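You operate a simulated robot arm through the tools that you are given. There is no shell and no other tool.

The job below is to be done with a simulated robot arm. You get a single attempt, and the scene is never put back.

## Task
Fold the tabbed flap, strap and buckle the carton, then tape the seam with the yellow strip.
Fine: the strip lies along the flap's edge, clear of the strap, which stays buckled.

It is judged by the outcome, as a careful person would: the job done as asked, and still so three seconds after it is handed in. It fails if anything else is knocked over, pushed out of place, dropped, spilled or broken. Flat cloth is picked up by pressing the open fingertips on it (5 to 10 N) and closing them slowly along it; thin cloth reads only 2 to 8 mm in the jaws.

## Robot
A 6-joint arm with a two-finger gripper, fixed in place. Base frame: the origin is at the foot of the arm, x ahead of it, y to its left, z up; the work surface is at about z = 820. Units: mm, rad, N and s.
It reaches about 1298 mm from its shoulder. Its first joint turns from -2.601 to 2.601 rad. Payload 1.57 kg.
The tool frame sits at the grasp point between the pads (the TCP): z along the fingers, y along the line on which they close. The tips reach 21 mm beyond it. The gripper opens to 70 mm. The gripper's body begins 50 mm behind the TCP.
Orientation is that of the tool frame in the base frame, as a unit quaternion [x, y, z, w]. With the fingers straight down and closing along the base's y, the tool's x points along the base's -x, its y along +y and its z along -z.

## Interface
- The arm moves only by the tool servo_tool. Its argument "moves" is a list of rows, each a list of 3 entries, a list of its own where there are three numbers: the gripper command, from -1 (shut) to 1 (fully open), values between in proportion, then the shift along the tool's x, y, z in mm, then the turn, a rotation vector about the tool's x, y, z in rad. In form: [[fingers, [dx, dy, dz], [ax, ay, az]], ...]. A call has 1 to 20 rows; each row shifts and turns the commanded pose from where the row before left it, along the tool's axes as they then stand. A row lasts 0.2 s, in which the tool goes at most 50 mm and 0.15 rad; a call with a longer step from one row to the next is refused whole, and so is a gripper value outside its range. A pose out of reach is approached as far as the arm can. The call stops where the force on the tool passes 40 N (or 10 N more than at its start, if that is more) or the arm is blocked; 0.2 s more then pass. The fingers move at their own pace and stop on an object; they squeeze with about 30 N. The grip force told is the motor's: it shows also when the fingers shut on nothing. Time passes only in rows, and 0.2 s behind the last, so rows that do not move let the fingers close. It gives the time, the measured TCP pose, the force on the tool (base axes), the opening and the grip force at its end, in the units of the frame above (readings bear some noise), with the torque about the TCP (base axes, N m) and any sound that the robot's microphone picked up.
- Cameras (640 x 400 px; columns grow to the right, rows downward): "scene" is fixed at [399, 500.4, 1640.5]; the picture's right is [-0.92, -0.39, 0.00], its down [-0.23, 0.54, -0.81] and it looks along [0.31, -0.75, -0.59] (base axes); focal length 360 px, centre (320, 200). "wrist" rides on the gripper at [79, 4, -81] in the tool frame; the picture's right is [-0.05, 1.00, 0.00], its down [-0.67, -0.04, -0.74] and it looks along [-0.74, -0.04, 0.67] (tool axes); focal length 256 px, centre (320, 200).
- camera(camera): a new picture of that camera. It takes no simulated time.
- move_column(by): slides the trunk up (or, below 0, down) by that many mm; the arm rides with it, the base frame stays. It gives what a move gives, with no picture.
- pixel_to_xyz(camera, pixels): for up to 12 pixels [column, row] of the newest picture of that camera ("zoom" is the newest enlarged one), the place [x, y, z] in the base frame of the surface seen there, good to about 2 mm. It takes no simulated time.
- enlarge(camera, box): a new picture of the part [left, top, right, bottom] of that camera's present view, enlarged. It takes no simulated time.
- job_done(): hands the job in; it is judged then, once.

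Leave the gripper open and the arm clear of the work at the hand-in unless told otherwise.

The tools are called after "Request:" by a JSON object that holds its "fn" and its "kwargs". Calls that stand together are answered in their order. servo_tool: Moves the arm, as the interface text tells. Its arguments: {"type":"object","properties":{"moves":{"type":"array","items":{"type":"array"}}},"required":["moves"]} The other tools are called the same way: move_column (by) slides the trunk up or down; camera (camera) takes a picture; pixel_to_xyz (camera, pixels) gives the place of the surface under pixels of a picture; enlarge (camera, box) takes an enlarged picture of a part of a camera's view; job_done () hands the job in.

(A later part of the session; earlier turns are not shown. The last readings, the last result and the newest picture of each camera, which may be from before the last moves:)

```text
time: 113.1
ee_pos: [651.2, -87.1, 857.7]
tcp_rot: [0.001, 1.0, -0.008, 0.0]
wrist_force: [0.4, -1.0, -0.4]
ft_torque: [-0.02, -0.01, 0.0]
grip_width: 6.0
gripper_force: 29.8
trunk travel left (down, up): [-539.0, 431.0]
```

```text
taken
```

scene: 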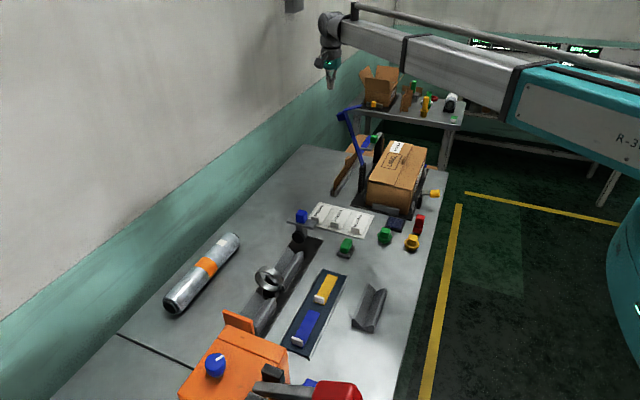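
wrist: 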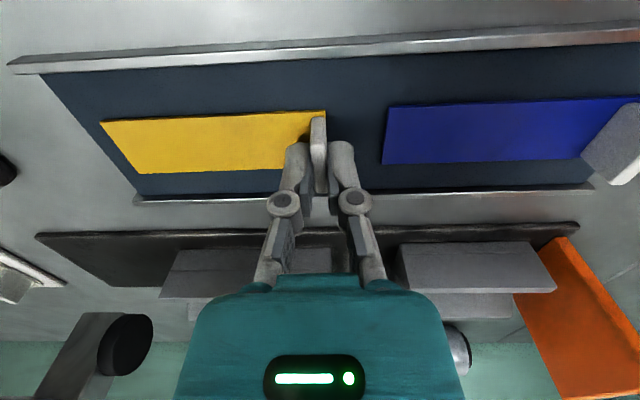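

The tab is gripped (6.0 mm). I'll lift 15 mm slowly and look at how the strip comes off.

Request:
{"fn": "move_column", "kwargs": {"by": 5}}

Request:
{"fn": "move_column", "kwargs": {"by": 15}}

Request:
{"fn": "camera", "kwargs": {"camera": "wrist"}}

Request:
{"fn": "enlarge", "kwargs": {"camera": "scene", "box": [280, 240, 380, 340]}}

```text
time: 113.6
ee_pos: [651.0, -87.5, 862.5]
tcp_rot: [0.001, 1.0, -0.009, -0.001]
wrist_force: [-0.5, -0.2, 0.3]
ft_torque: [-0.02, -0.04, 0.0]
grip_width: 5.9
gripper_force: 29.9
trunk travel left (down, up): [-544.0, 426.0]
```

```text
time: 114.2
ee_pos: [650.7, -87.9, 877.8]
tcp_rot: [0.001, 1.0, -0.008, 0.0]
wrist_force: [0.4, -0.1, 0.5]
ft_torque: [-0.01, -0.01, -0.01]
grip_width: 6.1
gripper_force: 29.8
trunk travel left (down, up): [-559.0, 411.0]
```

```text
taken
```

wrist: 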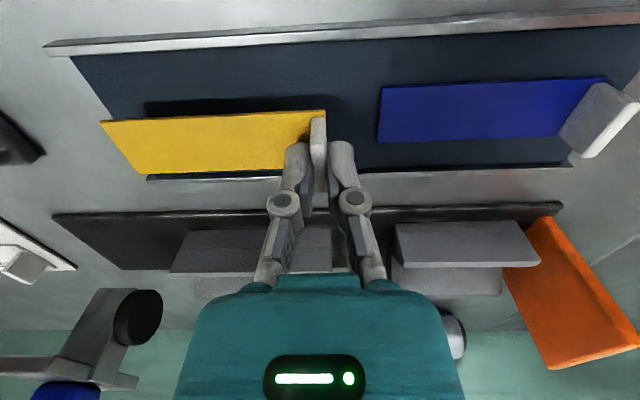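

```text
4.00 times, centred on (330, 290) of scene
```

zoom: 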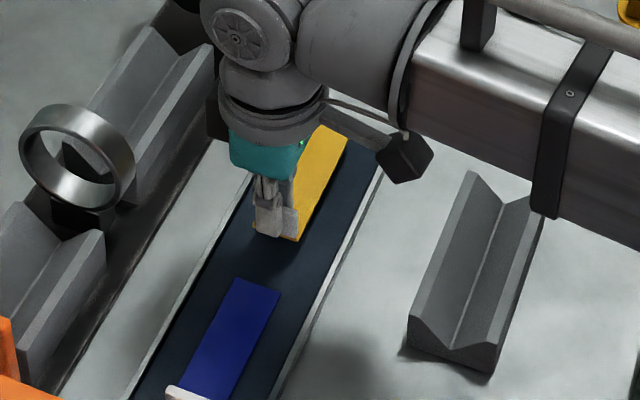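

The strip comes off the mat as one flat piece with the tab. Its underside is about 29 mm below the TCP, and its centre is 51 mm to −y of the TCP. I'll lift it well clear (TCP z≈1090).

Request:
{"fn": "move_column", "kwargs": {"by": 215}}

Request:
{"fn": "servo_tool", "kwargs": {"moves": [[-1, [4, -30, 0], [0, 0, 0]], [-1, [4, -35, 0], [0, 0, 0]], [-1, [4, -35, 0], [0, 0, 0]], [-1, [4, -35, 0], [0, 0, 0]], [-1, [4, -35, 0], [0, 0, 0]], [-1, [4, -35, 0], [0, 0, 0]], [-1, [4, -35, 0], [0, 0, 0]], [-1, [4, -35, 0], [0, 0, 0]], [-1, [4, -35, 0], [0, 0, 0]], [-1, [4, -35, 0], [0, 0, 0]], [-1, [0, 0, 0], [0, 0, 0]]]}}

Request:
{"fn": "camera", "kwargs": {"camera": "wrist"}}

```text
time: 116.5
ee_pos: [651.0, -87.0, 1093.1]
tcp_rot: [0.001, 1.0, -0.007, 0.001]
wrist_force: [0.6, 0.6, 0.1]
ft_torque: [0.01, 0.01, -0.02]
grip_width: 6.0
gripper_force: 29.5
trunk travel left (down, up): [-774.0, 196.0]
```

```text
time: 118.9
ee_pos: [611.0, -433.3, 1093.3]
tcp_rot: [0.0, 1.0, -0.008, 0.0]
wrist_force: [-0.1, -0.2, -0.3]
ft_torque: [0.04, 0.05, -0.01]
grip_width: 6.0
gripper_force: 29.6
out of reach, approached as far as the arm can: row 3
trunk travel left (down, up): [-774.0, 196.0]
```

```text
taken
```

wrist: 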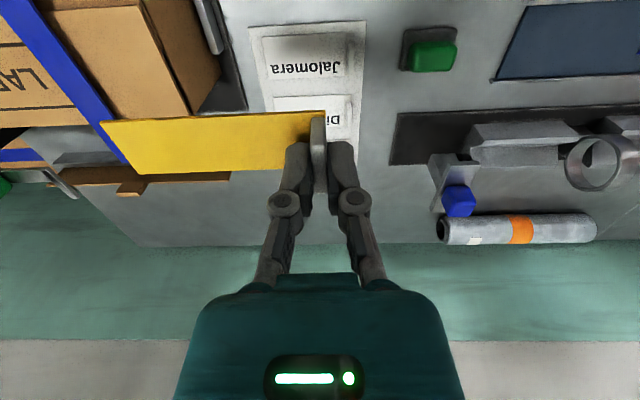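

The strip is held steady. I'll continue to above the seam, TCP (571, −786).

Request:
{"fn": "servo_tool", "kwargs": {"moves": [[-1, [4, -35, 0], [0, 0, 0]], [-1, [4, -35, 0], [0, 0, 0]], [-1, [4, -35, 0], [0, 0, 0]], [-1, [4, -35, 0], [0, 0, 0]], [-1, [4, -35, 0], [0, 0, 0]], [-1, [4, -35, 0], [0, 0, 0]], [-1, [4, -35, 0], [0, 0, 0]], [-1, [4, -35, 0], [0, 0, 0]], [-1, [4, -35, 0], [0, 0, 0]], [-1, [4, -37, 0], [0, 0, 0]], [-1, [0, 0, 0], [0, 0, 0]]]}}

Request:
{"fn": "camera", "kwargs": {"camera": "wrist"}}

Request:
{"fn": "enlarge", "kwargs": {"camera": "scene", "box": [350, 70, 450, 210]}}

```text
time: 121.3
ee_pos: [568.7, -784.7, 1092.5]
tcp_rot: [0.001, 1.0, -0.008, 0.001]
wrist_force: [0.7, 0.3, 0.6]
ft_torque: [0.05, -0.01, 0.03]
grip_width: 6.1
gripper_force: 29.6
out of reach, approached as far as the arm can: row 4, 7
trunk travel left (down, up): [-774.0, 196.0]
```

```text
taken
```

wrist: 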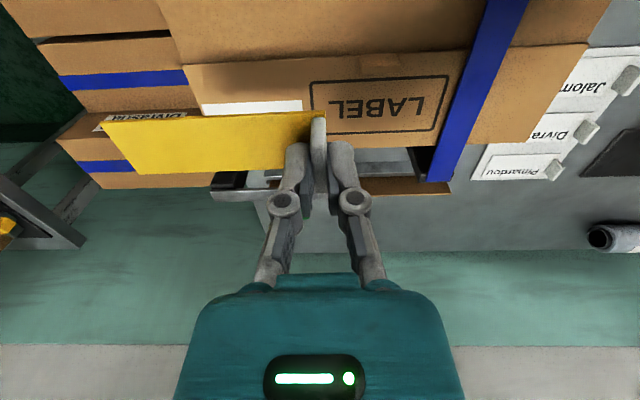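

```text
2.86 times, centred on (400, 140) of scene
```

zoom: 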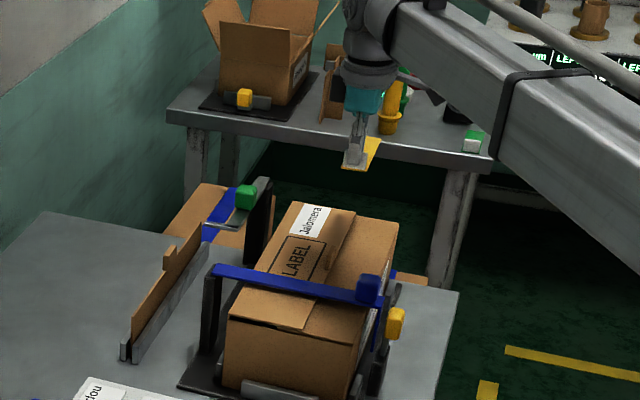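

I'm above the seam. I'll measure the flap edge, cardboard tab, carton end, and the held strip's corners.

Request:
{"fn": "enlarge", "kwargs": {"camera": "wrist", "box": [90, 30, 480, 200]}}

Request:
{"fn": "pixel_to_xyz", "kwargs": {"camera": "wrist", "pixels": [[190, 70], [190, 62], [250, 66], [250, 56], [300, 62], [362, 55], [362, 62], [398, 60], [450, 52], [108, 122], [140, 170], [318, 112]]}}

Request:
{"fn": "pixel_to_xyz", "kwargs": {"camera": "wrist", "pixels": [[200, 118], [200, 150], [200, 168], [280, 116], [280, 160], [130, 122], [150, 168], [185, 75], [205, 105], [300, 105], [316, 100], [500, 100]]}}

```text
1.64 times, centred on (285, 115) of wrist
```

zoom: 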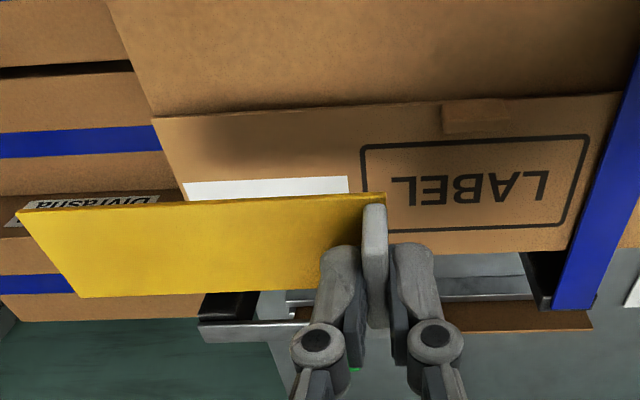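

```text
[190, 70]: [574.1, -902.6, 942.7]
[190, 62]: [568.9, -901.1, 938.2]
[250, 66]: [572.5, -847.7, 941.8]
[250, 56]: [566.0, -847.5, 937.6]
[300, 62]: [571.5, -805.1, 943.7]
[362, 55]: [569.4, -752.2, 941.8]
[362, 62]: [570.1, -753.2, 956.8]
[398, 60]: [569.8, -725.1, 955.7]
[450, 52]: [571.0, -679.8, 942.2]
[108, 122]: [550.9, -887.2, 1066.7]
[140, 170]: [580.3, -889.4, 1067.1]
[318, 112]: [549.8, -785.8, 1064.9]
```

```text
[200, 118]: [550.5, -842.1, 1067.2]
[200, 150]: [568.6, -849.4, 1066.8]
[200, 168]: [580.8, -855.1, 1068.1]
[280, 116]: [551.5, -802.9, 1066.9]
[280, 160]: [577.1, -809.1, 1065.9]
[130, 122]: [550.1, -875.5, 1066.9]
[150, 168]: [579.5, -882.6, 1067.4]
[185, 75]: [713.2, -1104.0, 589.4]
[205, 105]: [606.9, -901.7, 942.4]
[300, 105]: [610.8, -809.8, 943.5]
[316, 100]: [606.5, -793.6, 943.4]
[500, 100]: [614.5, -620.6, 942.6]
```

The flap edge runs at x≈569.5. The strip is held at x 550–582, y −892 to −784. I'll shift +3 mm in x to centre it on the edge, then lower to about 20 mm above the flap.

Request:
{"fn": "servo_tool", "kwargs": {"moves": [[-1, [-3, 0, 0], [0, 0, 0]], [-1, [0, 0, 0], [0, 0, 0]]]}}

Request:
{"fn": "move_column", "kwargs": {"by": -100}}

Request:
{"fn": "camera", "kwargs": {"camera": "wrist"}}

Request:
{"fn": "enlarge", "kwargs": {"camera": "scene", "box": [370, 130, 440, 200]}}

```text
time: 121.9
ee_pos: [571.5, -785.5, 1092.1]
tcp_rot: [0.001, 1.0, -0.008, 0.0]
wrist_force: [1.1, -1.0, 0.0]
ft_torque: [0.02, 0.0, 0.0]
grip_width: 6.0
gripper_force: 29.8
trunk travel left (down, up): [-774.0, 196.0]
```

```text
time: 123.2
ee_pos: [572.5, -785.6, 992.8]
tcp_rot: [0.001, 1.0, -0.008, 0.0]
wrist_force: [-0.1, 0.0, -0.4]
ft_torque: [0.0, 0.02, -0.01]
grip_width: 6.1
gripper_force: 30.2
trunk travel left (down, up): [-674.0, 296.0]
```

```text
taken
```

wrist: 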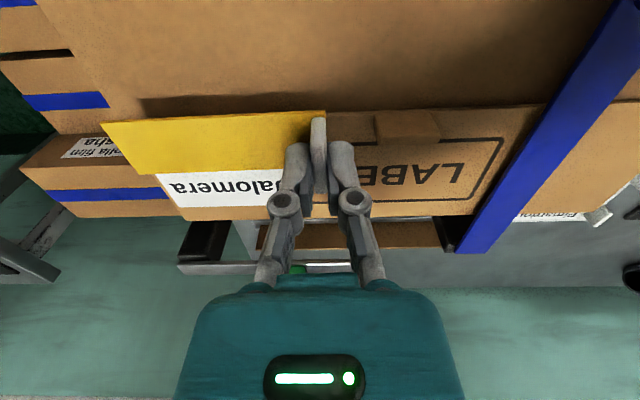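

```text
5.71 times, centred on (405, 165) of scene
```

zoom: 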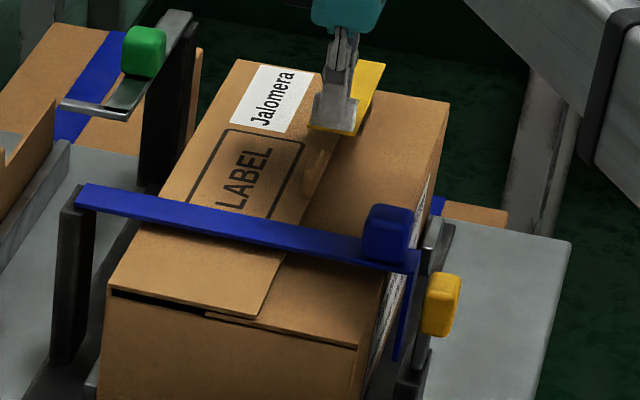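

There's about 20 mm to go. I'll check the strip against the flap edge at this height.

Request:
{"fn": "pixel_to_xyz", "kwargs": {"camera": "wrist", "pixels": [[110, 124], [200, 118], [300, 113], [145, 172], [200, 172], [275, 170], [345, 110], [345, 118], [378, 120], [438, 115], [480, 106], [480, 100]]}}

Request:
{"fn": "enlarge", "kwargs": {"camera": "wrist", "box": [90, 70, 480, 240]}}

```text
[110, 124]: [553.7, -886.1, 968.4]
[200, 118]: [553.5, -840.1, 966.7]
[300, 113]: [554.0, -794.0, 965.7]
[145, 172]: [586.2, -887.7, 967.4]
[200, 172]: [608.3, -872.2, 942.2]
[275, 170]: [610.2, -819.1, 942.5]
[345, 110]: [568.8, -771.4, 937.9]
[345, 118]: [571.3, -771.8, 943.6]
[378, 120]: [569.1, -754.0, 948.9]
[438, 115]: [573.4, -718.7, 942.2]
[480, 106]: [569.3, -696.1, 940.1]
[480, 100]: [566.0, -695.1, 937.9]
```

```text
1.64 times, centred on (285, 155) of wrist
```

zoom: 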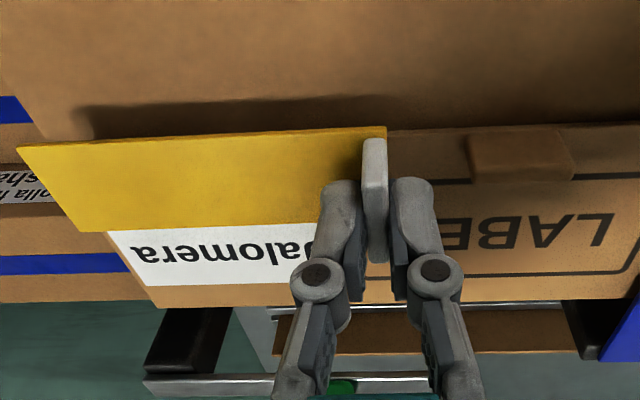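

The strip is centred on the flap edge (553–586 about 569.5). I'll lower 17 mm, then 1–2 mm steps until contact.

Request:
{"fn": "move_column", "kwargs": {"by": -17}}

Request:
{"fn": "move_column", "kwargs": {"by": -2}}

Request:
{"fn": "move_column", "kwargs": {"by": -1.5}}

Request:
{"fn": "enlarge", "kwargs": {"camera": "scene", "box": [370, 130, 440, 200]}}

Request:
{"fn": "camera", "kwargs": {"camera": "wrist"}}

```text
time: 123.9
ee_pos: [572.0, -785.7, 974.2]
tcp_rot: [0.001, 1.0, -0.007, -0.001]
wrist_force: [0.1, 0.0, 0.2]
ft_torque: [0.0, 0.03, 0.01]
grip_width: 5.9
gripper_force: 29.7
trunk travel left (down, up): [-657.0, 313.0]
```

```text
time: 124.4
ee_pos: [571.7, -784.6, 973.9]
tcp_rot: [0.0, 1.0, -0.008, 0.0]
wrist_force: [0.5, -0.3, -0.8]
ft_torque: [0.0, 0.0, -0.01]
grip_width: 6.0
gripper_force: 30.3
trunk travel left (down, up): [-655.0, 315.0]
```

```text
time: 124.9
ee_pos: [572.5, -785.8, 972.2]
tcp_rot: [0.001, 1.0, -0.008, 0.0]
wrist_force: [0.5, -0.2, 1.5]
ft_torque: [-0.01, 0.01, 0.02]
grip_width: 5.7
gripper_force: 30.3
trunk travel left (down, up): [-654.0, 316.0]
```

```text
5.71 times, centred on (405, 165) of scene
```

zoom: 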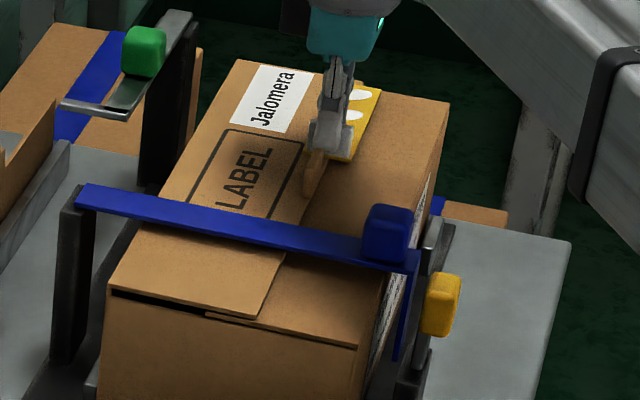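

```text
taken
```

wrist: 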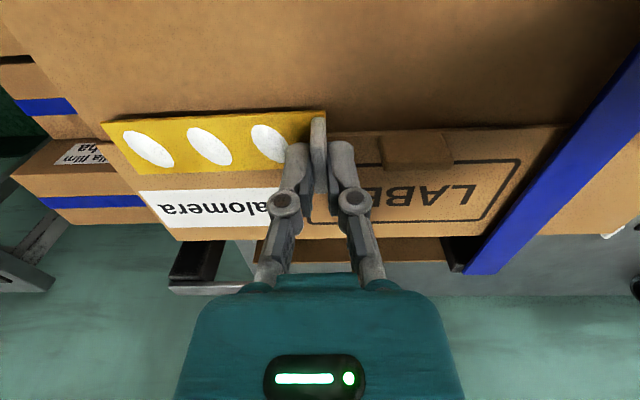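

The strip is down, and three white ovals have appeared on it. They look like unpressed spots that need to be rubbed down. I'll measure them before releasing.

Request:
{"fn": "enlarge", "kwargs": {"camera": "wrist", "box": [90, 90, 340, 220]}}

Request:
{"fn": "pixel_to_xyz", "kwargs": {"camera": "wrist", "pixels": [[149, 148], [209, 146], [270, 143], [110, 126], [200, 116], [300, 112], [145, 173], [240, 168], [230, 122], [180, 172]]}}

```text
2.56 times, centred on (215, 155) of wrist
```

zoom: 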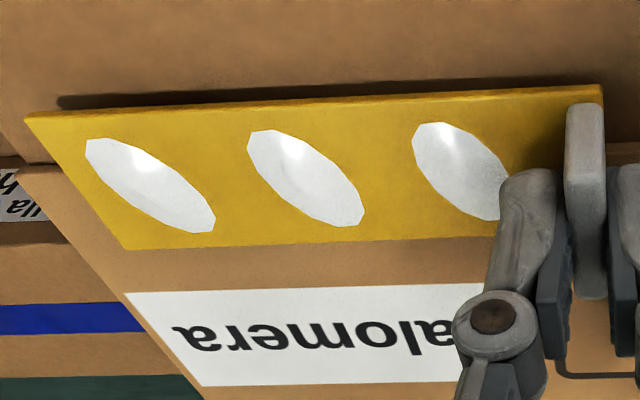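

```text
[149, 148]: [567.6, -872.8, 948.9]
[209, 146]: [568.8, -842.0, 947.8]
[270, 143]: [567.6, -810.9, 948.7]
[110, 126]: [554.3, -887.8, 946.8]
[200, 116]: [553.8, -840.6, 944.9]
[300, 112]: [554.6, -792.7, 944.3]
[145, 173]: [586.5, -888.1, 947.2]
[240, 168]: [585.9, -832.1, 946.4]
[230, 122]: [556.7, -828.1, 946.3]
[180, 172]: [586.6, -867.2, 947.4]
```

The strip lies at x 554–587 with its top at z≈946. Bubbles sit at y≈−873, −842 and −811, x≈568. I'll release the tab with a small opening and lift straight up.

Request:
{"fn": "servo_tool", "kwargs": {"moves": [[-0.7, [0, 0, 0], [0, 0, 0]], [-0.54, [0, 0, 0], [0, 0, 0]], [-0.54, [0, 0, 0], [0, 0, 0]]]}}

Request:
{"fn": "move_column", "kwargs": {"by": 50}}

Request:
{"fn": "camera", "kwargs": {"camera": "wrist"}}

Request:
{"fn": "pixel_to_xyz", "kwargs": {"camera": "wrist", "pixels": [[160, 130], [220, 125], [280, 120]]}}

```text
time: 125.7
ee_pos: [571.4, -785.1, 972.0]
tcp_rot: [0.0, 1.0, -0.008, 0.0]
wrist_force: [0.0, -0.5, -0.1]
ft_torque: [0.02, 0.01, -0.01]
grip_width: 16.2
gripper_force: 0.0
trunk travel left (down, up): [-654.0, 316.0]
```

```text
time: 126.6
ee_pos: [572.2, -785.1, 1022.1]
tcp_rot: [0.0, 1.0, -0.007, 0.0]
wrist_force: [0.5, 0.8, -0.5]
ft_torque: [0.0, 0.01, 0.0]
grip_width: 15.8
gripper_force: 0.1
trunk travel left (down, up): [-704.0, 266.0]
```

```text
taken
```

wrist: 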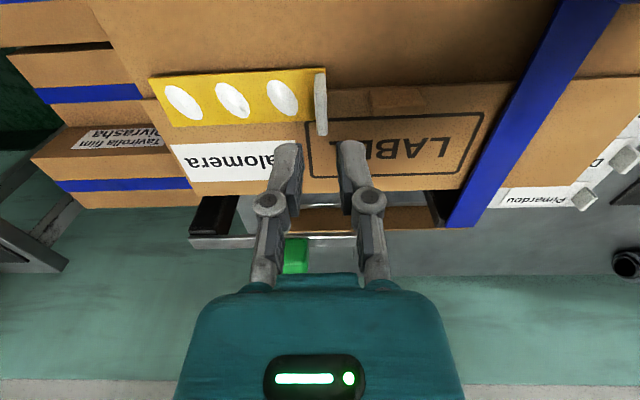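

```text
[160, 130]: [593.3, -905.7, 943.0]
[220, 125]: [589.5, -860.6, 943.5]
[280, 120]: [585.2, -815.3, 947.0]
```

The strip stays put. I'll close the fingers, move over the first bubble (568, −811) and press down with about 5–10 N.

Request:
{"fn": "servo_tool", "kwargs": {"moves": [[-1, [4, -13, 0], [0, 0, 0]], [-1, [0, -13, 0], [0, 0, 0]], [-1, [0, 0, 0], [0, 0, 0]], [-1, [0, 0, 0], [0, 0, 0]]]}}

Request:
{"fn": "move_column", "kwargs": {"by": -52}}

Request:
{"fn": "camera", "kwargs": {"camera": "wrist"}}

```text
time: 127.6
ee_pos: [568.2, -809.0, 1022.0]
tcp_rot: [0.002, 1.0, -0.008, 0.0]
wrist_force: [-0.1, -0.7, 0.4]
ft_torque: [0.01, -0.01, 0.0]
grip_width: 0.4
gripper_force: 28.3
trunk travel left (down, up): [-704.0, 266.0]
```

```text
time: 128.6
ee_pos: [568.4, -809.8, 969.9]
tcp_rot: [0.001, 1.0, -0.008, 0.0]
wrist_force: [0.3, 0.0, 1.0]
ft_torque: [-0.04, -0.02, 0.01]
grip_width: 0.0
gripper_force: 28.3
trunk travel left (down, up): [-652.0, 318.0]
```

```text
taken
```

wrist: 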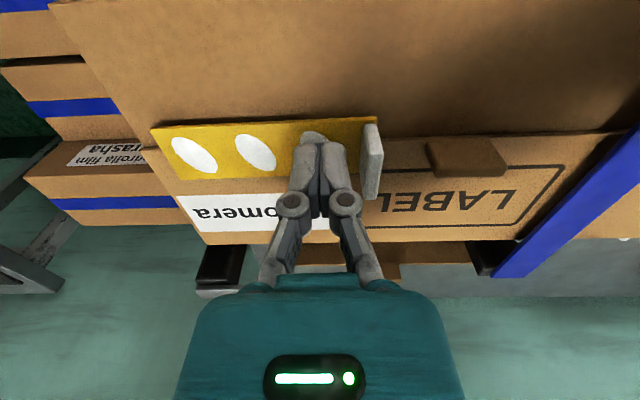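

The tip is over the first bubble, 4 mm above contact. I'll lower in small steps.

Request:
{"fn": "move_column", "kwargs": {"by": -3}}

Request:
{"fn": "move_column", "kwargs": {"by": -1.5}}

Request:
{"fn": "camera", "kwargs": {"camera": "wrist"}}

```text
time: 129.1
ee_pos: [568.4, -809.1, 967.9]
tcp_rot: [0.001, 1.0, -0.007, 0.0]
wrist_force: [-0.6, 0.3, -0.1]
ft_torque: [0.0, 0.01, 0.01]
grip_width: 0.1
gripper_force: 28.8
trunk travel left (down, up): [-649.0, 321.0]
```

```text
time: 129.6
ee_pos: [568.2, -809.9, 965.1]
tcp_rot: [0.001, 1.0, -0.007, -0.001]
wrist_force: [-0.4, 0.7, -0.5]
ft_torque: [-0.01, 0.01, -0.01]
grip_width: 0.0
gripper_force: 28.7
trunk travel left (down, up): [-647.0, 323.0]
```

```text
taken
```

wrist: 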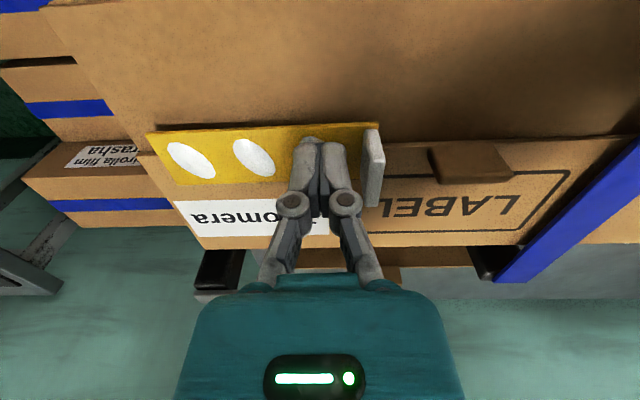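

I'll lower another 1 mm at a time until the force shows.

Request:
{"fn": "move_column", "kwargs": {"by": -1}}

Request:
{"fn": "move_column", "kwargs": {"by": -1}}

Request:
{"fn": "camera", "kwargs": {"camera": "wrist"}}

```text
time: 130.1
ee_pos: [568.0, -809.9, 964.4]
tcp_rot: [0.001, 1.0, -0.008, 0.0]
wrist_force: [-0.5, 0.1, 0.2]
ft_torque: [0.02, -0.01, 0.01]
grip_width: 0.0
gripper_force: 28.8
trunk travel left (down, up): [-646.0, 324.0]
```

```text
time: 130.6
ee_pos: [568.9, -808.5, 962.9]
tcp_rot: [0.001, 1.0, -0.007, 0.0]
wrist_force: [0.1, -0.3, 1.0]
ft_torque: [-0.01, -0.05, -0.01]
grip_width: 6.1
gripper_force: 28.6
trunk travel left (down, up): [-645.0, 325.0]
```

```text
taken
```

wrist: 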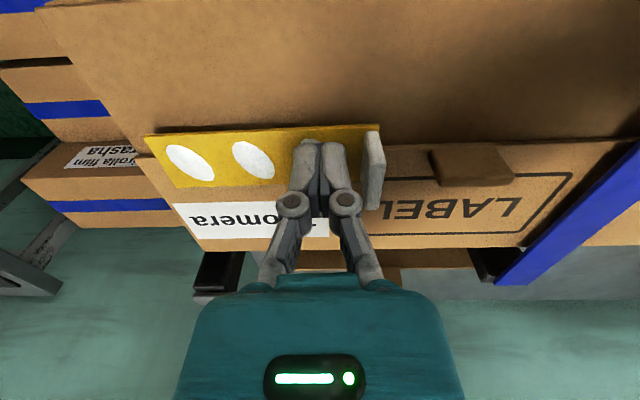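

Contact is starting. I'll lower 1 mm more to press with several newtons.

Request:
{"fn": "move_column", "kwargs": {"by": -1}}

Request:
{"fn": "servo_tool", "kwargs": {"moves": [[-1, [0, 0, 0], [0, 0, 0]], [-1, [0, 0, 0], [0, 0, 0]]]}}

```text
time: 131.1
ee_pos: [567.9, -809.3, 962.6]
tcp_rot: [0.001, 1.0, -0.008, 0.0]
wrist_force: [0.6, -1.4, 4.4]
ft_torque: [0.01, 0.0, 0.02]
grip_width: 6.0
gripper_force: 28.4
trunk travel left (down, up): [-644.0, 326.0]
```

```text
time: 131.7
ee_pos: [567.9, -809.4, 962.9]
tcp_rot: [0.001, 1.0, -0.008, 0.0]
wrist_force: [0.6, -1.4, 4.9]
ft_torque: [-0.05, -0.03, 0.01]
grip_width: 5.7
gripper_force: 28.5
trunk travel left (down, up): [-644.0, 326.0]
```

That reads 5 N. One more millimetre, then lift and look at the bubble.

Request:
{"fn": "move_column", "kwargs": {"by": -1}}

Request:
{"fn": "servo_tool", "kwargs": {"moves": [[-1, [0, 0, 0], [0, 0, 0]], [-1, [0, 0, 0], [0, 0, 0]]]}}

Request:
{"fn": "move_column", "kwargs": {"by": 25}}

Request:
{"fn": "servo_tool", "kwargs": {"moves": [[-1, [0, -16, 0], [0, 0, 0]], [-1, [0, -16, 0], [0, 0, 0]], [-1, [0, 0, 0], [0, 0, 0]]]}}

Request:
{"fn": "camera", "kwargs": {"camera": "wrist"}}

Request:
{"fn": "enlarge", "kwargs": {"camera": "scene", "box": [380, 130, 440, 180]}}

```text
time: 132.2
ee_pos: [568.3, -809.4, 962.1]
tcp_rot: [0.001, 1.0, -0.008, 0.0]
wrist_force: [1.8, -1.3, 9.7]
ft_torque: [-0.04, -0.08, 0.02]
grip_width: 6.1
gripper_force: 28.7
trunk travel left (down, up): [-643.0, 327.0]
```

```text
time: 132.8
ee_pos: [568.7, -808.6, 962.0]
tcp_rot: [0.001, 1.0, -0.008, 0.0]
wrist_force: [1.8, -2.4, 8.8]
ft_torque: [-0.06, -0.05, 0.06]
grip_width: 5.9
gripper_force: 28.5
trunk travel left (down, up): [-643.0, 327.0]
```

```text
time: 133.6
ee_pos: [568.5, -809.6, 986.6]
tcp_rot: [0.002, 1.0, -0.008, 0.0]
wrist_force: [-0.1, 0.3, -0.8]
ft_torque: [-0.01, -0.02, 0.01]
grip_width: 0.1
gripper_force: 28.5
trunk travel left (down, up): [-668.0, 302.0]
```

```text
time: 134.3
ee_pos: [569.4, -841.7, 986.0]
tcp_rot: [0.001, 1.0, -0.008, -0.001]
wrist_force: [0.7, -0.6, -0.3]
ft_torque: [0.01, 0.0, -0.02]
grip_width: 0.0
gripper_force: 28.7
trunk travel left (down, up): [-668.0, 302.0]
```

```text
taken
```

wrist: 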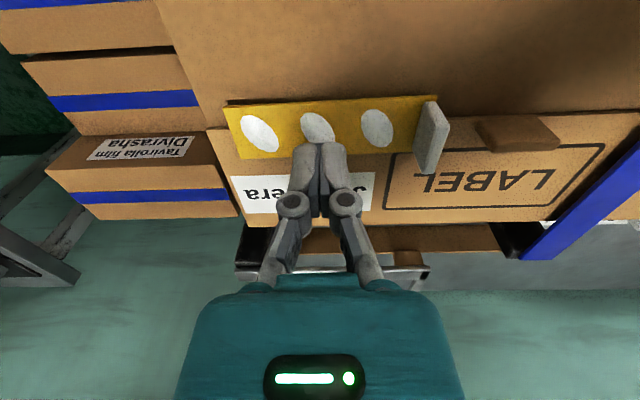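

```text
8.00 times, centred on (410, 155) of scene
```

zoom: 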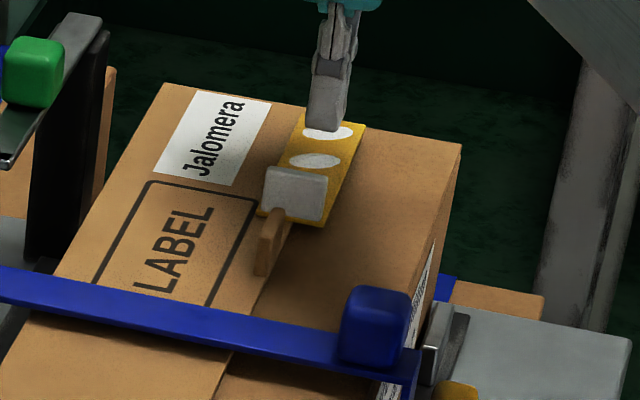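

The ovals are still visible. I'll measure their heights now.

Request:
{"fn": "enlarge", "kwargs": {"camera": "wrist", "box": [220, 80, 460, 180]}}

Request:
{"fn": "pixel_to_xyz", "kwargs": {"camera": "wrist", "pixels": [[376, 127], [318, 127], [259, 133], [347, 130], [289, 130], [405, 125], [347, 105], [289, 110], [347, 148], [376, 110], [376, 145], [240, 120]]}}

```text
2.67 times, centred on (340, 130) of wrist
```

zoom: 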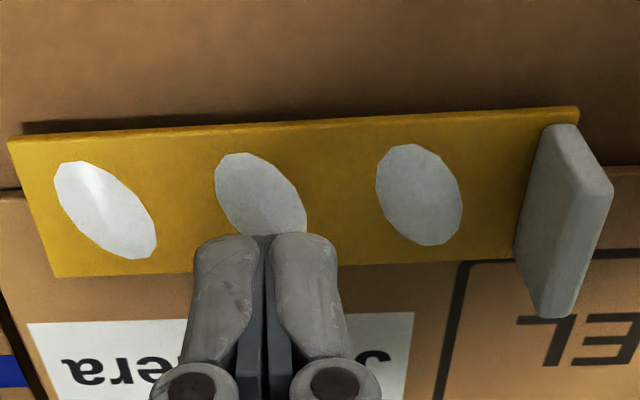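

```text
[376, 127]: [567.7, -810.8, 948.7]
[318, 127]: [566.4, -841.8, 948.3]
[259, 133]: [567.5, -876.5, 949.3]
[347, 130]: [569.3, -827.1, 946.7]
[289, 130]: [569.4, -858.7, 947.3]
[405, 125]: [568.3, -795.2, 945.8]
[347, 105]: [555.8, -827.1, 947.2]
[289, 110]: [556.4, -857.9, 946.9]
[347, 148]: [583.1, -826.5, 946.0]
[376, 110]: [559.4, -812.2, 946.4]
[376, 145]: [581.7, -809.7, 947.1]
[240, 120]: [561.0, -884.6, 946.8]
```

The domes are about 2 mm high and unchanged by a straight 10 N press. They probably need to be rubbed out along the strip, like air bubbles. I'll press on the middle one with moderate force and make a short wipe along −y, checking that the strip does not shift.

Request:
{"fn": "servo_tool", "kwargs": {"moves": [[-1, [0, 12, 0], [0, 0, 0]], [-1, [0, 0, 0], [0, 0, 0]]]}}

Request:
{"fn": "move_column", "kwargs": {"by": -22}}

Request:
{"fn": "move_column", "kwargs": {"by": -2}}

```text
time: 134.9
ee_pos: [569.8, -828.3, 986.3]
tcp_rot: [0.001, 1.0, -0.008, 0.0]
wrist_force: [-0.6, 0.1, 0.7]
ft_torque: [0.03, -0.02, -0.03]
grip_width: 0.0
gripper_force: 28.9
trunk travel left (down, up): [-668.0, 302.0]
```

```text
time: 135.6
ee_pos: [570.1, -828.1, 963.4]
tcp_rot: [0.001, 1.0, -0.008, 0.0]
wrist_force: [0.2, 0.4, -0.1]
ft_torque: [0.01, 0.01, 0.02]
grip_width: 0.0
gripper_force: 28.6
trunk travel left (down, up): [-646.0, 324.0]
```

```text
time: 136.2
ee_pos: [569.4, -828.3, 963.5]
tcp_rot: [0.001, 1.0, -0.008, 0.0]
wrist_force: [0.9, -1.0, 6.0]
ft_torque: [-0.01, -0.02, 0.0]
grip_width: 5.9
gripper_force: 28.4
trunk travel left (down, up): [-644.0, 326.0]
```

There's 6 N of contact between bubbles 1 and 2. I'll wipe 16 mm toward −y across the middle bubble.

Request:
{"fn": "servo_tool", "kwargs": {"moves": [[-1, [0, -4, 0], [0, 0, 0]], [-1, [0, -4, 0], [0, 0, 0]], [-1, [0, -4, 0], [0, 0, 0]], [-1, [0, -4, 0], [0, 0, 0]], [-1, [0, 0, 0], [0, 0, 0]]]}}

Request:
{"fn": "camera", "kwargs": {"camera": "wrist"}}

Request:
{"fn": "enlarge", "kwargs": {"camera": "scene", "box": [380, 130, 440, 180]}}

```text
time: 137.3
ee_pos: [568.7, -844.6, 964.2]
tcp_rot: [0.0, 1.0, -0.008, -0.001]
wrist_force: [1.2, 2.1, 5.9]
ft_torque: [0.03, -0.03, 0.0]
grip_width: 6.0
gripper_force: 28.8
trunk travel left (down, up): [-644.0, 326.0]
```

```text
taken
```

wrist: 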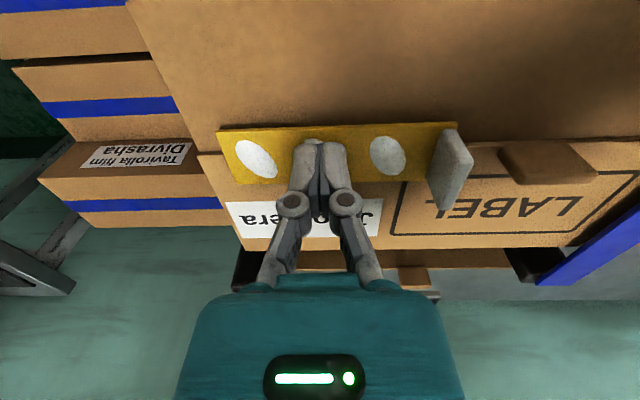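

```text
8.00 times, centred on (410, 155) of scene
```

zoom: 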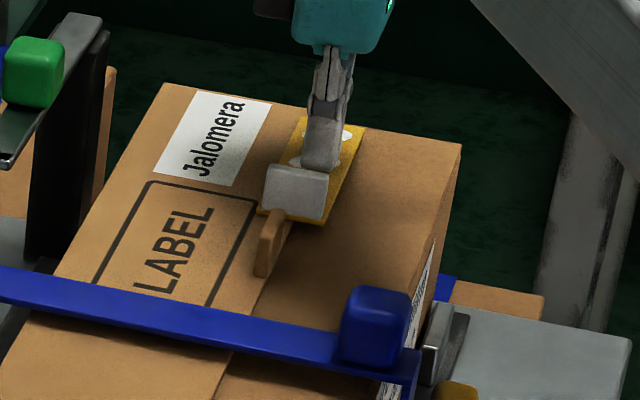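

The strip did not move, so it is adhered. I'll lift and move aside to look at the middle bubble.

Request:
{"fn": "move_column", "kwargs": {"by": 60}}

Request:
{"fn": "camera", "kwargs": {"camera": "wrist"}}

Request:
{"fn": "enlarge", "kwargs": {"camera": "wrist", "box": [220, 50, 460, 180]}}

Request:
{"fn": "enlarge", "kwargs": {"camera": "scene", "box": [395, 135, 425, 165]}}

```text
time: 138.3
ee_pos: [569.2, -843.7, 1023.1]
tcp_rot: [0.001, 1.0, -0.008, 0.0]
wrist_force: [-0.2, 0.8, -0.2]
ft_torque: [-0.01, -0.01, -0.03]
grip_width: 0.0
gripper_force: 28.3
trunk travel left (down, up): [-704.0, 266.0]
```

```text
taken
```

wrist: 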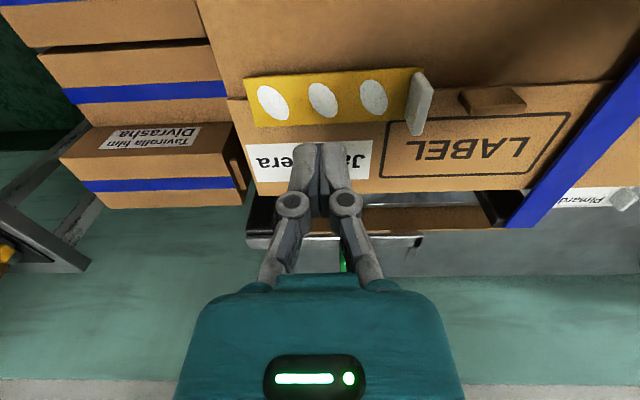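

```text
2.67 times, centred on (340, 115) of wrist
```

zoom: 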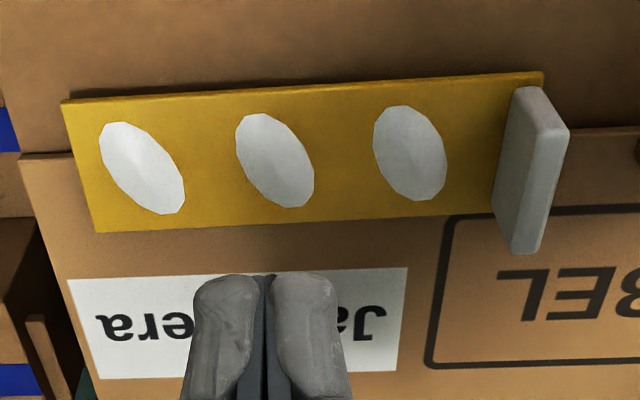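

```text
13.33 times, centred on (410, 150) of scene
```

zoom: 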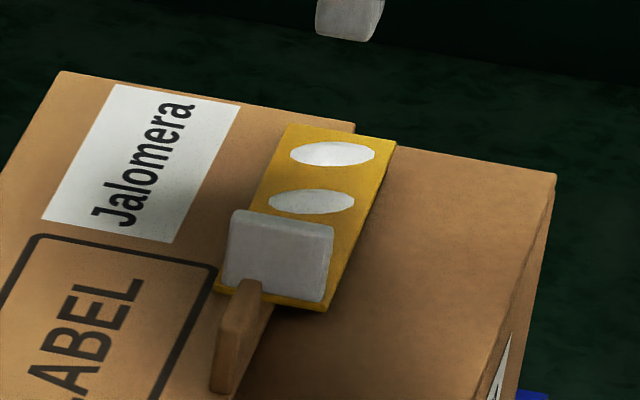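

The ovals are still there after 10 N of pressing and a light wipe. I'll try a firmer, centred press on the middle one (568, −842) in increments, looking at it while pressed.

Request:
{"fn": "servo_tool", "kwargs": {"moves": [[-1, [1, 2, 0], [0, 0, 0]], [-1, [0, 0, 0], [0, 0, 0]]]}}

Request:
{"fn": "move_column", "kwargs": {"by": -58}}

Request:
{"fn": "move_column", "kwargs": {"by": -3}}

Request:
{"fn": "move_column", "kwargs": {"by": -1}}

Request:
{"fn": "camera", "kwargs": {"camera": "wrist"}}

Request:
{"fn": "enlarge", "kwargs": {"camera": "wrist", "box": [220, 100, 460, 220]}}

```text
time: 138.9
ee_pos: [567.4, -841.2, 1023.3]
tcp_rot: [0.001, 1.0, -0.008, 0.0]
wrist_force: [0.0, -0.2, 0.2]
ft_torque: [0.0, 0.01, 0.0]
grip_width: 0.0
gripper_force: 29.2
trunk travel left (down, up): [-704.0, 266.0]
```

```text
time: 139.9
ee_pos: [568.7, -841.4, 963.7]
tcp_rot: [0.001, 1.0, -0.007, 0.0]
wrist_force: [-0.9, 0.0, -0.2]
ft_torque: [0.0, 0.0, 0.01]
grip_width: 0.0
gripper_force: 28.2
trunk travel left (down, up): [-646.0, 324.0]
```

```text
time: 140.4
ee_pos: [567.7, -842.3, 963.1]
tcp_rot: [0.001, 1.0, -0.009, 0.0]
wrist_force: [1.8, -3.0, 10.8]
ft_torque: [-0.05, -0.09, 0.0]
grip_width: 5.6
gripper_force: 28.0
trunk travel left (down, up): [-643.0, 327.0]
```

```text
time: 141.0
ee_pos: [566.8, -841.5, 961.5]
tcp_rot: [0.0, 1.0, -0.009, 0.001]
wrist_force: [3.2, -6.4, 19.6]
ft_torque: [-0.11, -0.15, -0.03]
grip_width: 5.9
gripper_force: 28.6
trunk travel left (down, up): [-642.0, 328.0]
```

```text
taken
```

wrist: 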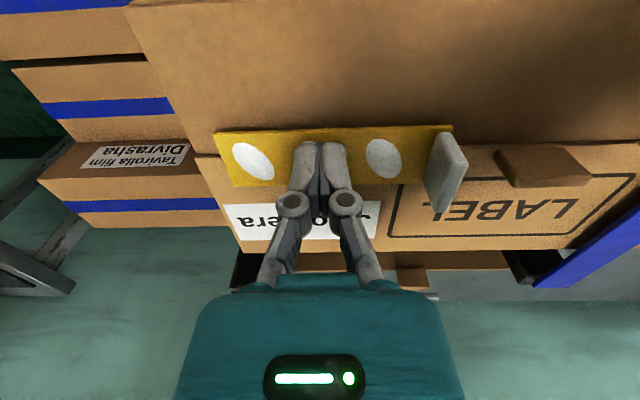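

```text
2.67 times, centred on (340, 160) of wrist
```

zoom: 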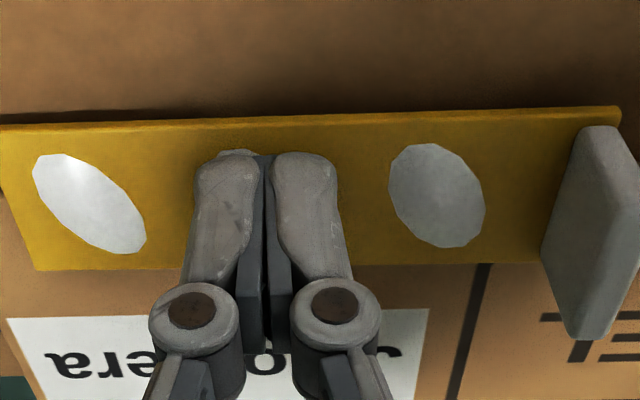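

Even at 20 N the oval does not change, so I won't press harder. I'll ease off and make one full, light wipe along the whole strip, from beside the tab to the far end at about 6–8 N, and see if the ovals change.

Request:
{"fn": "move_column", "kwargs": {"by": 10}}

Request:
{"fn": "servo_tool", "kwargs": {"moves": [[-1, [0, 20, 0], [0, 0, 0]], [-1, [0, 20, 0], [0, 0, 0]], [-1, [0, 0, 0], [0, 0, 0]]]}}

Request:
{"fn": "move_column", "kwargs": {"by": -11}}

```text
time: 141.5
ee_pos: [567.6, -841.1, 970.9]
tcp_rot: [0.002, 1.0, -0.008, 0.001]
wrist_force: [0.4, -1.3, -1.0]
ft_torque: [0.0, 0.01, 0.0]
grip_width: 0.0
gripper_force: 28.2
trunk travel left (down, up): [-652.0, 318.0]
```

```text
time: 142.3
ee_pos: [568.4, -802.9, 970.2]
tcp_rot: [0.001, 1.0, -0.008, 0.0]
wrist_force: [0.4, -0.1, -0.1]
ft_torque: [0.02, 0.0, 0.02]
grip_width: 0.4
gripper_force: 28.5
trunk travel left (down, up): [-652.0, 318.0]
```

```text
time: 142.9
ee_pos: [567.1, -802.8, 961.8]
tcp_rot: [0.001, 1.0, -0.009, 0.001]
wrist_force: [1.8, -4.9, 11.1]
ft_torque: [-0.07, -0.09, 0.0]
grip_width: 6.0
gripper_force: 29.2
trunk travel left (down, up): [-641.0, 329.0]
```

There's 11 N of contact at y −803. I'll ease 0.5 mm and wipe toward −y over the full length.

Request:
{"fn": "move_column", "kwargs": {"by": 0.6}}

Request:
{"fn": "servo_tool", "kwargs": {"moves": [[-1, [0, -5, 0], [0, 0, 0]], [-1, [0, -5, 0], [0, 0, 0]], [-1, [0, -5, 0], [0, 0, 0]], [-1, [0, -5, 0], [0, 0, 0]], [-1, [0, -5, 0], [0, 0, 0]], [-1, [0, -5, 0], [0, 0, 0]], [-1, [0, -5, 0], [0, 0, 0]], [-1, [0, -5, 0], [0, 0, 0]], [-1, [0, -5, 0], [0, 0, 0]], [-1, [0, -5, 0], [0, 0, 0]], [-1, [0, -5, 0], [0, 0, 0]], [-1, [0, -5, 0], [0, 0, 0]], [-1, [0, -5, 0], [0, 0, 0]], [-1, [0, -5, 0], [0, 0, 0]], [-1, [0, -5, 0], [0, 0, 0]], [-1, [0, -5, 0], [0, 0, 0]], [-1, [0, 0, 0], [0, 0, 0]]]}}

Request:
{"fn": "move_column", "kwargs": {"by": 60}}

Request:
{"fn": "camera", "kwargs": {"camera": "wrist"}}

Request:
{"fn": "enlarge", "kwargs": {"camera": "scene", "box": [395, 135, 425, 165]}}

```text
time: 143.4
ee_pos: [567.1, -801.1, 961.2]
tcp_rot: [0.001, 1.0, -0.009, 0.001]
wrist_force: [1.4, -3.8, 10.6]
ft_torque: [-0.04, -0.06, 0.04]
grip_width: 5.9
gripper_force: 29.1
trunk travel left (down, up): [-642.0, 328.0]
```

```text
time: 147.0
ee_pos: [566.1, -883.4, 962.3]
tcp_rot: [0.001, 1.0, -0.009, 0.001]
wrist_force: [-0.1, 2.4, 9.5]
ft_torque: [0.1, 0.04, 0.01]
grip_width: 5.9
gripper_force: 28.4
trunk travel left (down, up): [-642.0, 328.0]
```

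```text
time: 148.0
ee_pos: [566.2, -882.1, 1020.7]
tcp_rot: [0.001, 1.0, -0.008, -0.001]
wrist_force: [-0.2, -0.5, 0.6]
ft_torque: [-0.02, 0.0, -0.05]
grip_width: 0.0
gripper_force: 28.5
trunk travel left (down, up): [-702.0, 268.0]
```

```text
taken
```

wrist: 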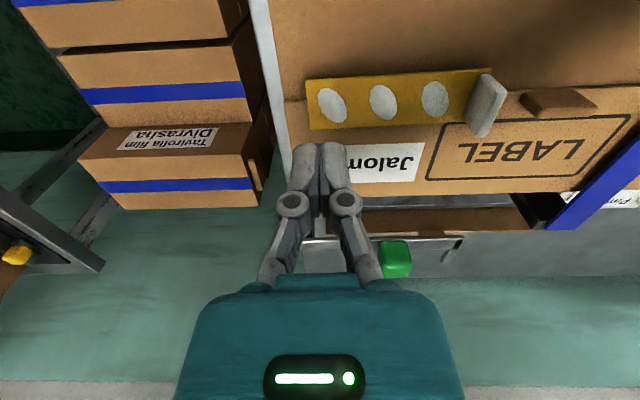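

```text
13.33 times, centred on (410, 150) of scene
```

zoom: 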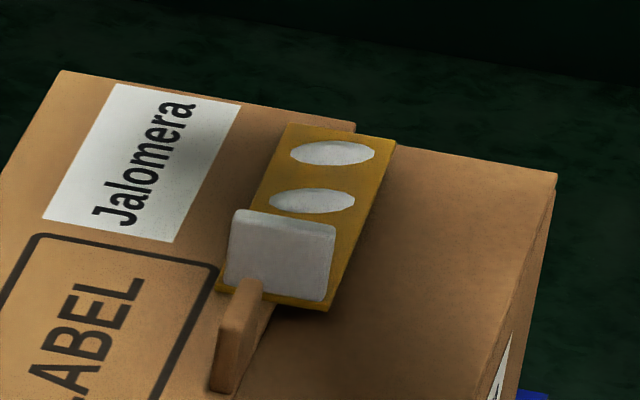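

The ovals are unchanged and the strip hasn't moved. I'll look very closely at them to understand what they are.

Request:
{"fn": "enlarge", "kwargs": {"camera": "wrist", "box": [295, 55, 515, 145]}}

Request:
{"fn": "pixel_to_xyz", "kwargs": {"camera": "wrist", "pixels": [[333, 106], [383, 102], [435, 99], [358, 103], [410, 100], [460, 98], [312, 85], [325, 128], [480, 75], [472, 118], [300, 110], [520, 96]]}}

```text
2.91 times, centred on (405, 100) of wrist
```

zoom: 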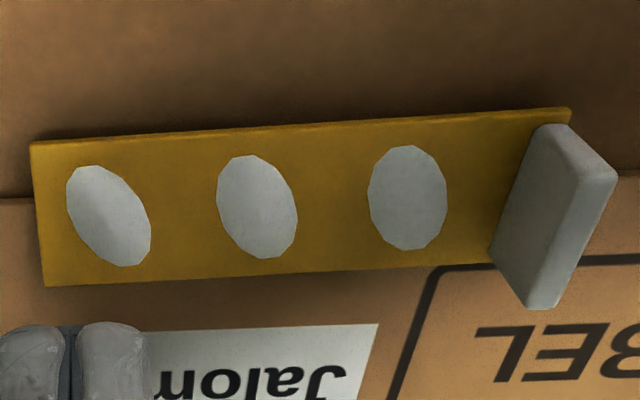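

```text
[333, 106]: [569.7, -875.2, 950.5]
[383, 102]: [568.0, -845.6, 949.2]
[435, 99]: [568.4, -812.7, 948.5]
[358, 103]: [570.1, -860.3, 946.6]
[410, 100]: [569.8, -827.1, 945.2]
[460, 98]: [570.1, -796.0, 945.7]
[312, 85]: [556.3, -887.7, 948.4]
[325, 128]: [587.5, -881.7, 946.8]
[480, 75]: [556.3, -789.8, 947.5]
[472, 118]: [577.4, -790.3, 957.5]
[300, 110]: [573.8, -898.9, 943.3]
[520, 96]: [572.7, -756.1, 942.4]
```

The ovals look like raised blisters (about 24×17 mm, 2–3 mm high). Before deciding, I'll check that the strap is really locked, since a flap that isn't held tight could be a cause. I'll raise a bit and move over the blue block (511, −653).

Request:
{"fn": "move_column", "kwargs": {"by": 30}}

Request:
{"fn": "servo_tool", "kwargs": {"moves": [[-1, [7, 38, 0], [0, 0, 0]], [-1, [7, 38, 0], [0, 0, 0]], [-1, [10, 38, 0], [0, 0, 0]], [-1, [10, 38, 0], [0, 0, 0]], [-1, [10, 38, 0], [0, 0, 0]], [-1, [10, 39, 0], [0, 0, 0]], [-1, [0, 0, 0], [0, 0, 0]]]}}

Request:
{"fn": "camera", "kwargs": {"camera": "wrist"}}

Request:
{"fn": "enlarge", "kwargs": {"camera": "scene", "box": [395, 150, 445, 215]}}

```text
time: 148.8
ee_pos: [567.1, -883.7, 1050.0]
tcp_rot: [0.001, 1.0, -0.007, -0.001]
wrist_force: [0.3, -0.1, -1.1]
ft_torque: [0.01, -0.03, 0.01]
grip_width: 0.0
gripper_force: 28.9
trunk travel left (down, up): [-732.0, 238.0]
```

```text
time: 150.4
ee_pos: [514.6, -652.4, 1050.9]
tcp_rot: [0.001, 1.0, -0.007, 0.0]
wrist_force: [-0.6, 0.4, -0.4]
ft_torque: [0.0, -0.01, 0.02]
grip_width: 0.0
gripper_force: 29.0
out of reach, approached as far as the arm can: row 6
trunk travel left (down, up): [-732.0, 238.0]
```

```text
taken
```

wrist: 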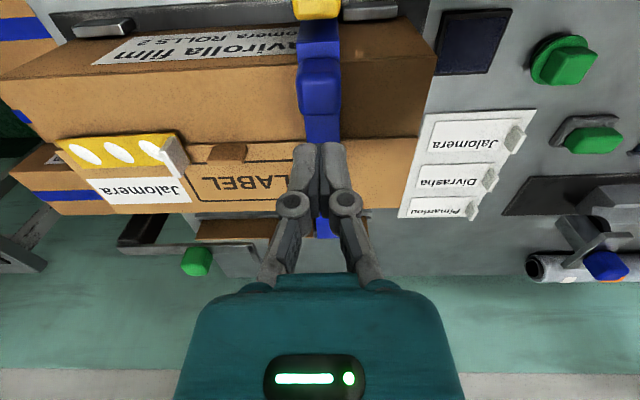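

```text
6.15 times, centred on (420, 182) of scene
```

zoom: 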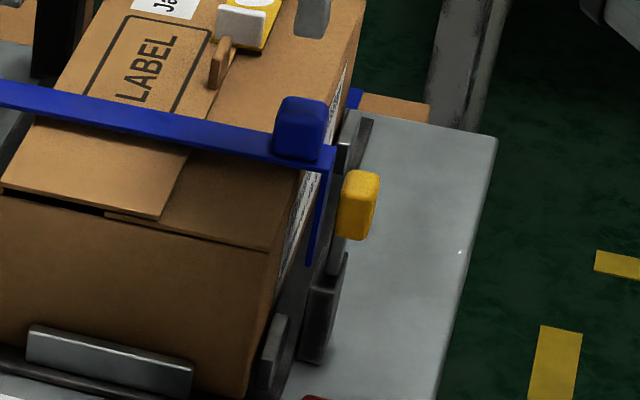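

I'll measure the strap heights and block top now and compare with before (z≈953).

Request:
{"fn": "enlarge", "kwargs": {"camera": "wrist", "box": [260, 0, 380, 150]}}

Request:
{"fn": "pixel_to_xyz", "kwargs": {"camera": "wrist", "pixels": [[320, 130], [320, 65], [318, 45], [318, 22], [310, 60], [330, 60], [318, 28], [318, 8], [305, 125], [338, 125], [322, 230], [380, 25]]}}

```text
2.67 times, centred on (320, 75) of wrist
```

zoom: 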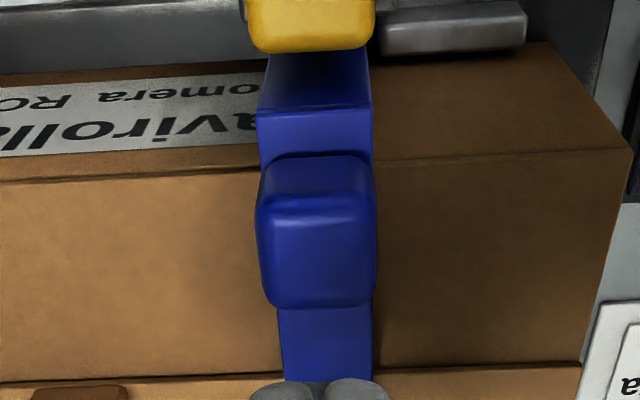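

```text
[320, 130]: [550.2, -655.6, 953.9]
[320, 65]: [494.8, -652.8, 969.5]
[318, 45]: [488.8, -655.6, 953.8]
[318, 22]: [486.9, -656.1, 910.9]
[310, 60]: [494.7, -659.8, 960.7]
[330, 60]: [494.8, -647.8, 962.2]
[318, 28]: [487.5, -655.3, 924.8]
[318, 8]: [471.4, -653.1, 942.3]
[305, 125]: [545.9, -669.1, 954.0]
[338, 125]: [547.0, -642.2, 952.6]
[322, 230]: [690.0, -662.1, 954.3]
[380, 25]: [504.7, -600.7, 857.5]
```

The strap reads level at z 954 with the lever up against its tail. Now I'll test whether the yellow strip is really stuck: with closed fingers just above the strip, I'll nudge the white tab very gently in +y and see if it resists. First I move back over the strip.

Request:
{"fn": "servo_tool", "kwargs": {"moves": [[-1, [-10, -39, 0], [0, 0, 0]], [-1, [-10, -39, 0], [0, 0, 0]], [-1, [-10, -39, 0], [0, 0, 0]], [-1, [-12, -38, 0], [0, 0, 0]], [-1, [-12, 0, 0], [0, 0, 0]], [-1, [0, 0, 0], [0, 0, 0]]]}}

Request:
{"fn": "move_column", "kwargs": {"by": -79}}

Request:
{"fn": "camera", "kwargs": {"camera": "wrist"}}

```text
time: 151.8
ee_pos: [565.7, -809.2, 1049.9]
tcp_rot: [0.001, 1.0, -0.008, 0.0]
wrist_force: [0.0, 0.9, 0.1]
ft_torque: [-0.05, 0.0, -0.01]
grip_width: 0.0
gripper_force: 28.8
out of reach, approached as far as the arm can: row 2
trunk travel left (down, up): [-732.0, 238.0]
```

```text
time: 152.9
ee_pos: [566.2, -809.0, 970.6]
tcp_rot: [0.0, 1.0, -0.008, -0.001]
wrist_force: [0.2, -0.5, -0.6]
ft_torque: [-0.01, -0.01, 0.02]
grip_width: 0.0
gripper_force: 28.4
trunk travel left (down, up): [-653.0, 317.0]
```

```text
taken
```

wrist: 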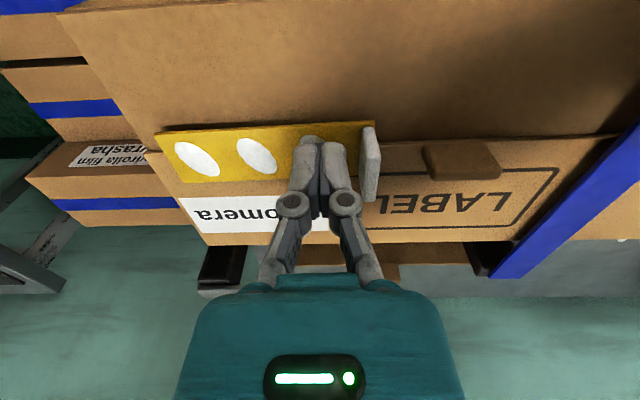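

The fingertip is 4–6 mm above the strip and 11 mm from the tab. I'll nudge +y slowly.

Request:
{"fn": "servo_tool", "kwargs": {"moves": [[-1, [0, 4, 0], [0, 0, 0]], [-1, [0, 3, 0], [0, 0, 0]], [-1, [0, 2, 0], [0, 0, 0]], [-1, [0, 0, 0], [0, 0, 0]]]}}

Request:
{"fn": "servo_tool", "kwargs": {"moves": [[-1, [0, 1, 0], [0, 0, 0]], [-1, [0, 0, 0], [0, 0, 0]]]}}

Request:
{"fn": "servo_tool", "kwargs": {"moves": [[-1, [0, 1, 0], [0, 0, 0]], [-1, [0, 0, 0], [0, 0, 0]]]}}

```text
time: 153.9
ee_pos: [566.0, -801.1, 971.2]
tcp_rot: [0.001, 1.0, -0.008, 0.0]
wrist_force: [0.7, -1.4, 0.0]
ft_torque: [-0.04, -0.02, 0.02]
grip_width: 0.0
gripper_force: 29.1
trunk travel left (down, up): [-653.0, 317.0]
```

```text
time: 154.6
ee_pos: [565.5, -800.3, 971.2]
tcp_rot: [0.001, 1.0, -0.008, 0.0]
wrist_force: [0.2, -4.0, -0.5]
ft_torque: [-0.02, -0.03, 0.0]
grip_width: 0.1
gripper_force: 28.7
trunk travel left (down, up): [-653.0, 317.0]
```

```text
time: 155.2
ee_pos: [564.4, -798.7, 971.2]
tcp_rot: [0.001, 1.0, -0.009, 0.0]
wrist_force: [-0.4, -4.0, 1.4]
ft_torque: [-0.01, -0.02, -0.01]
grip_width: 0.1
gripper_force: 28.8
trunk travel left (down, up): [-653.0, 317.0]
```

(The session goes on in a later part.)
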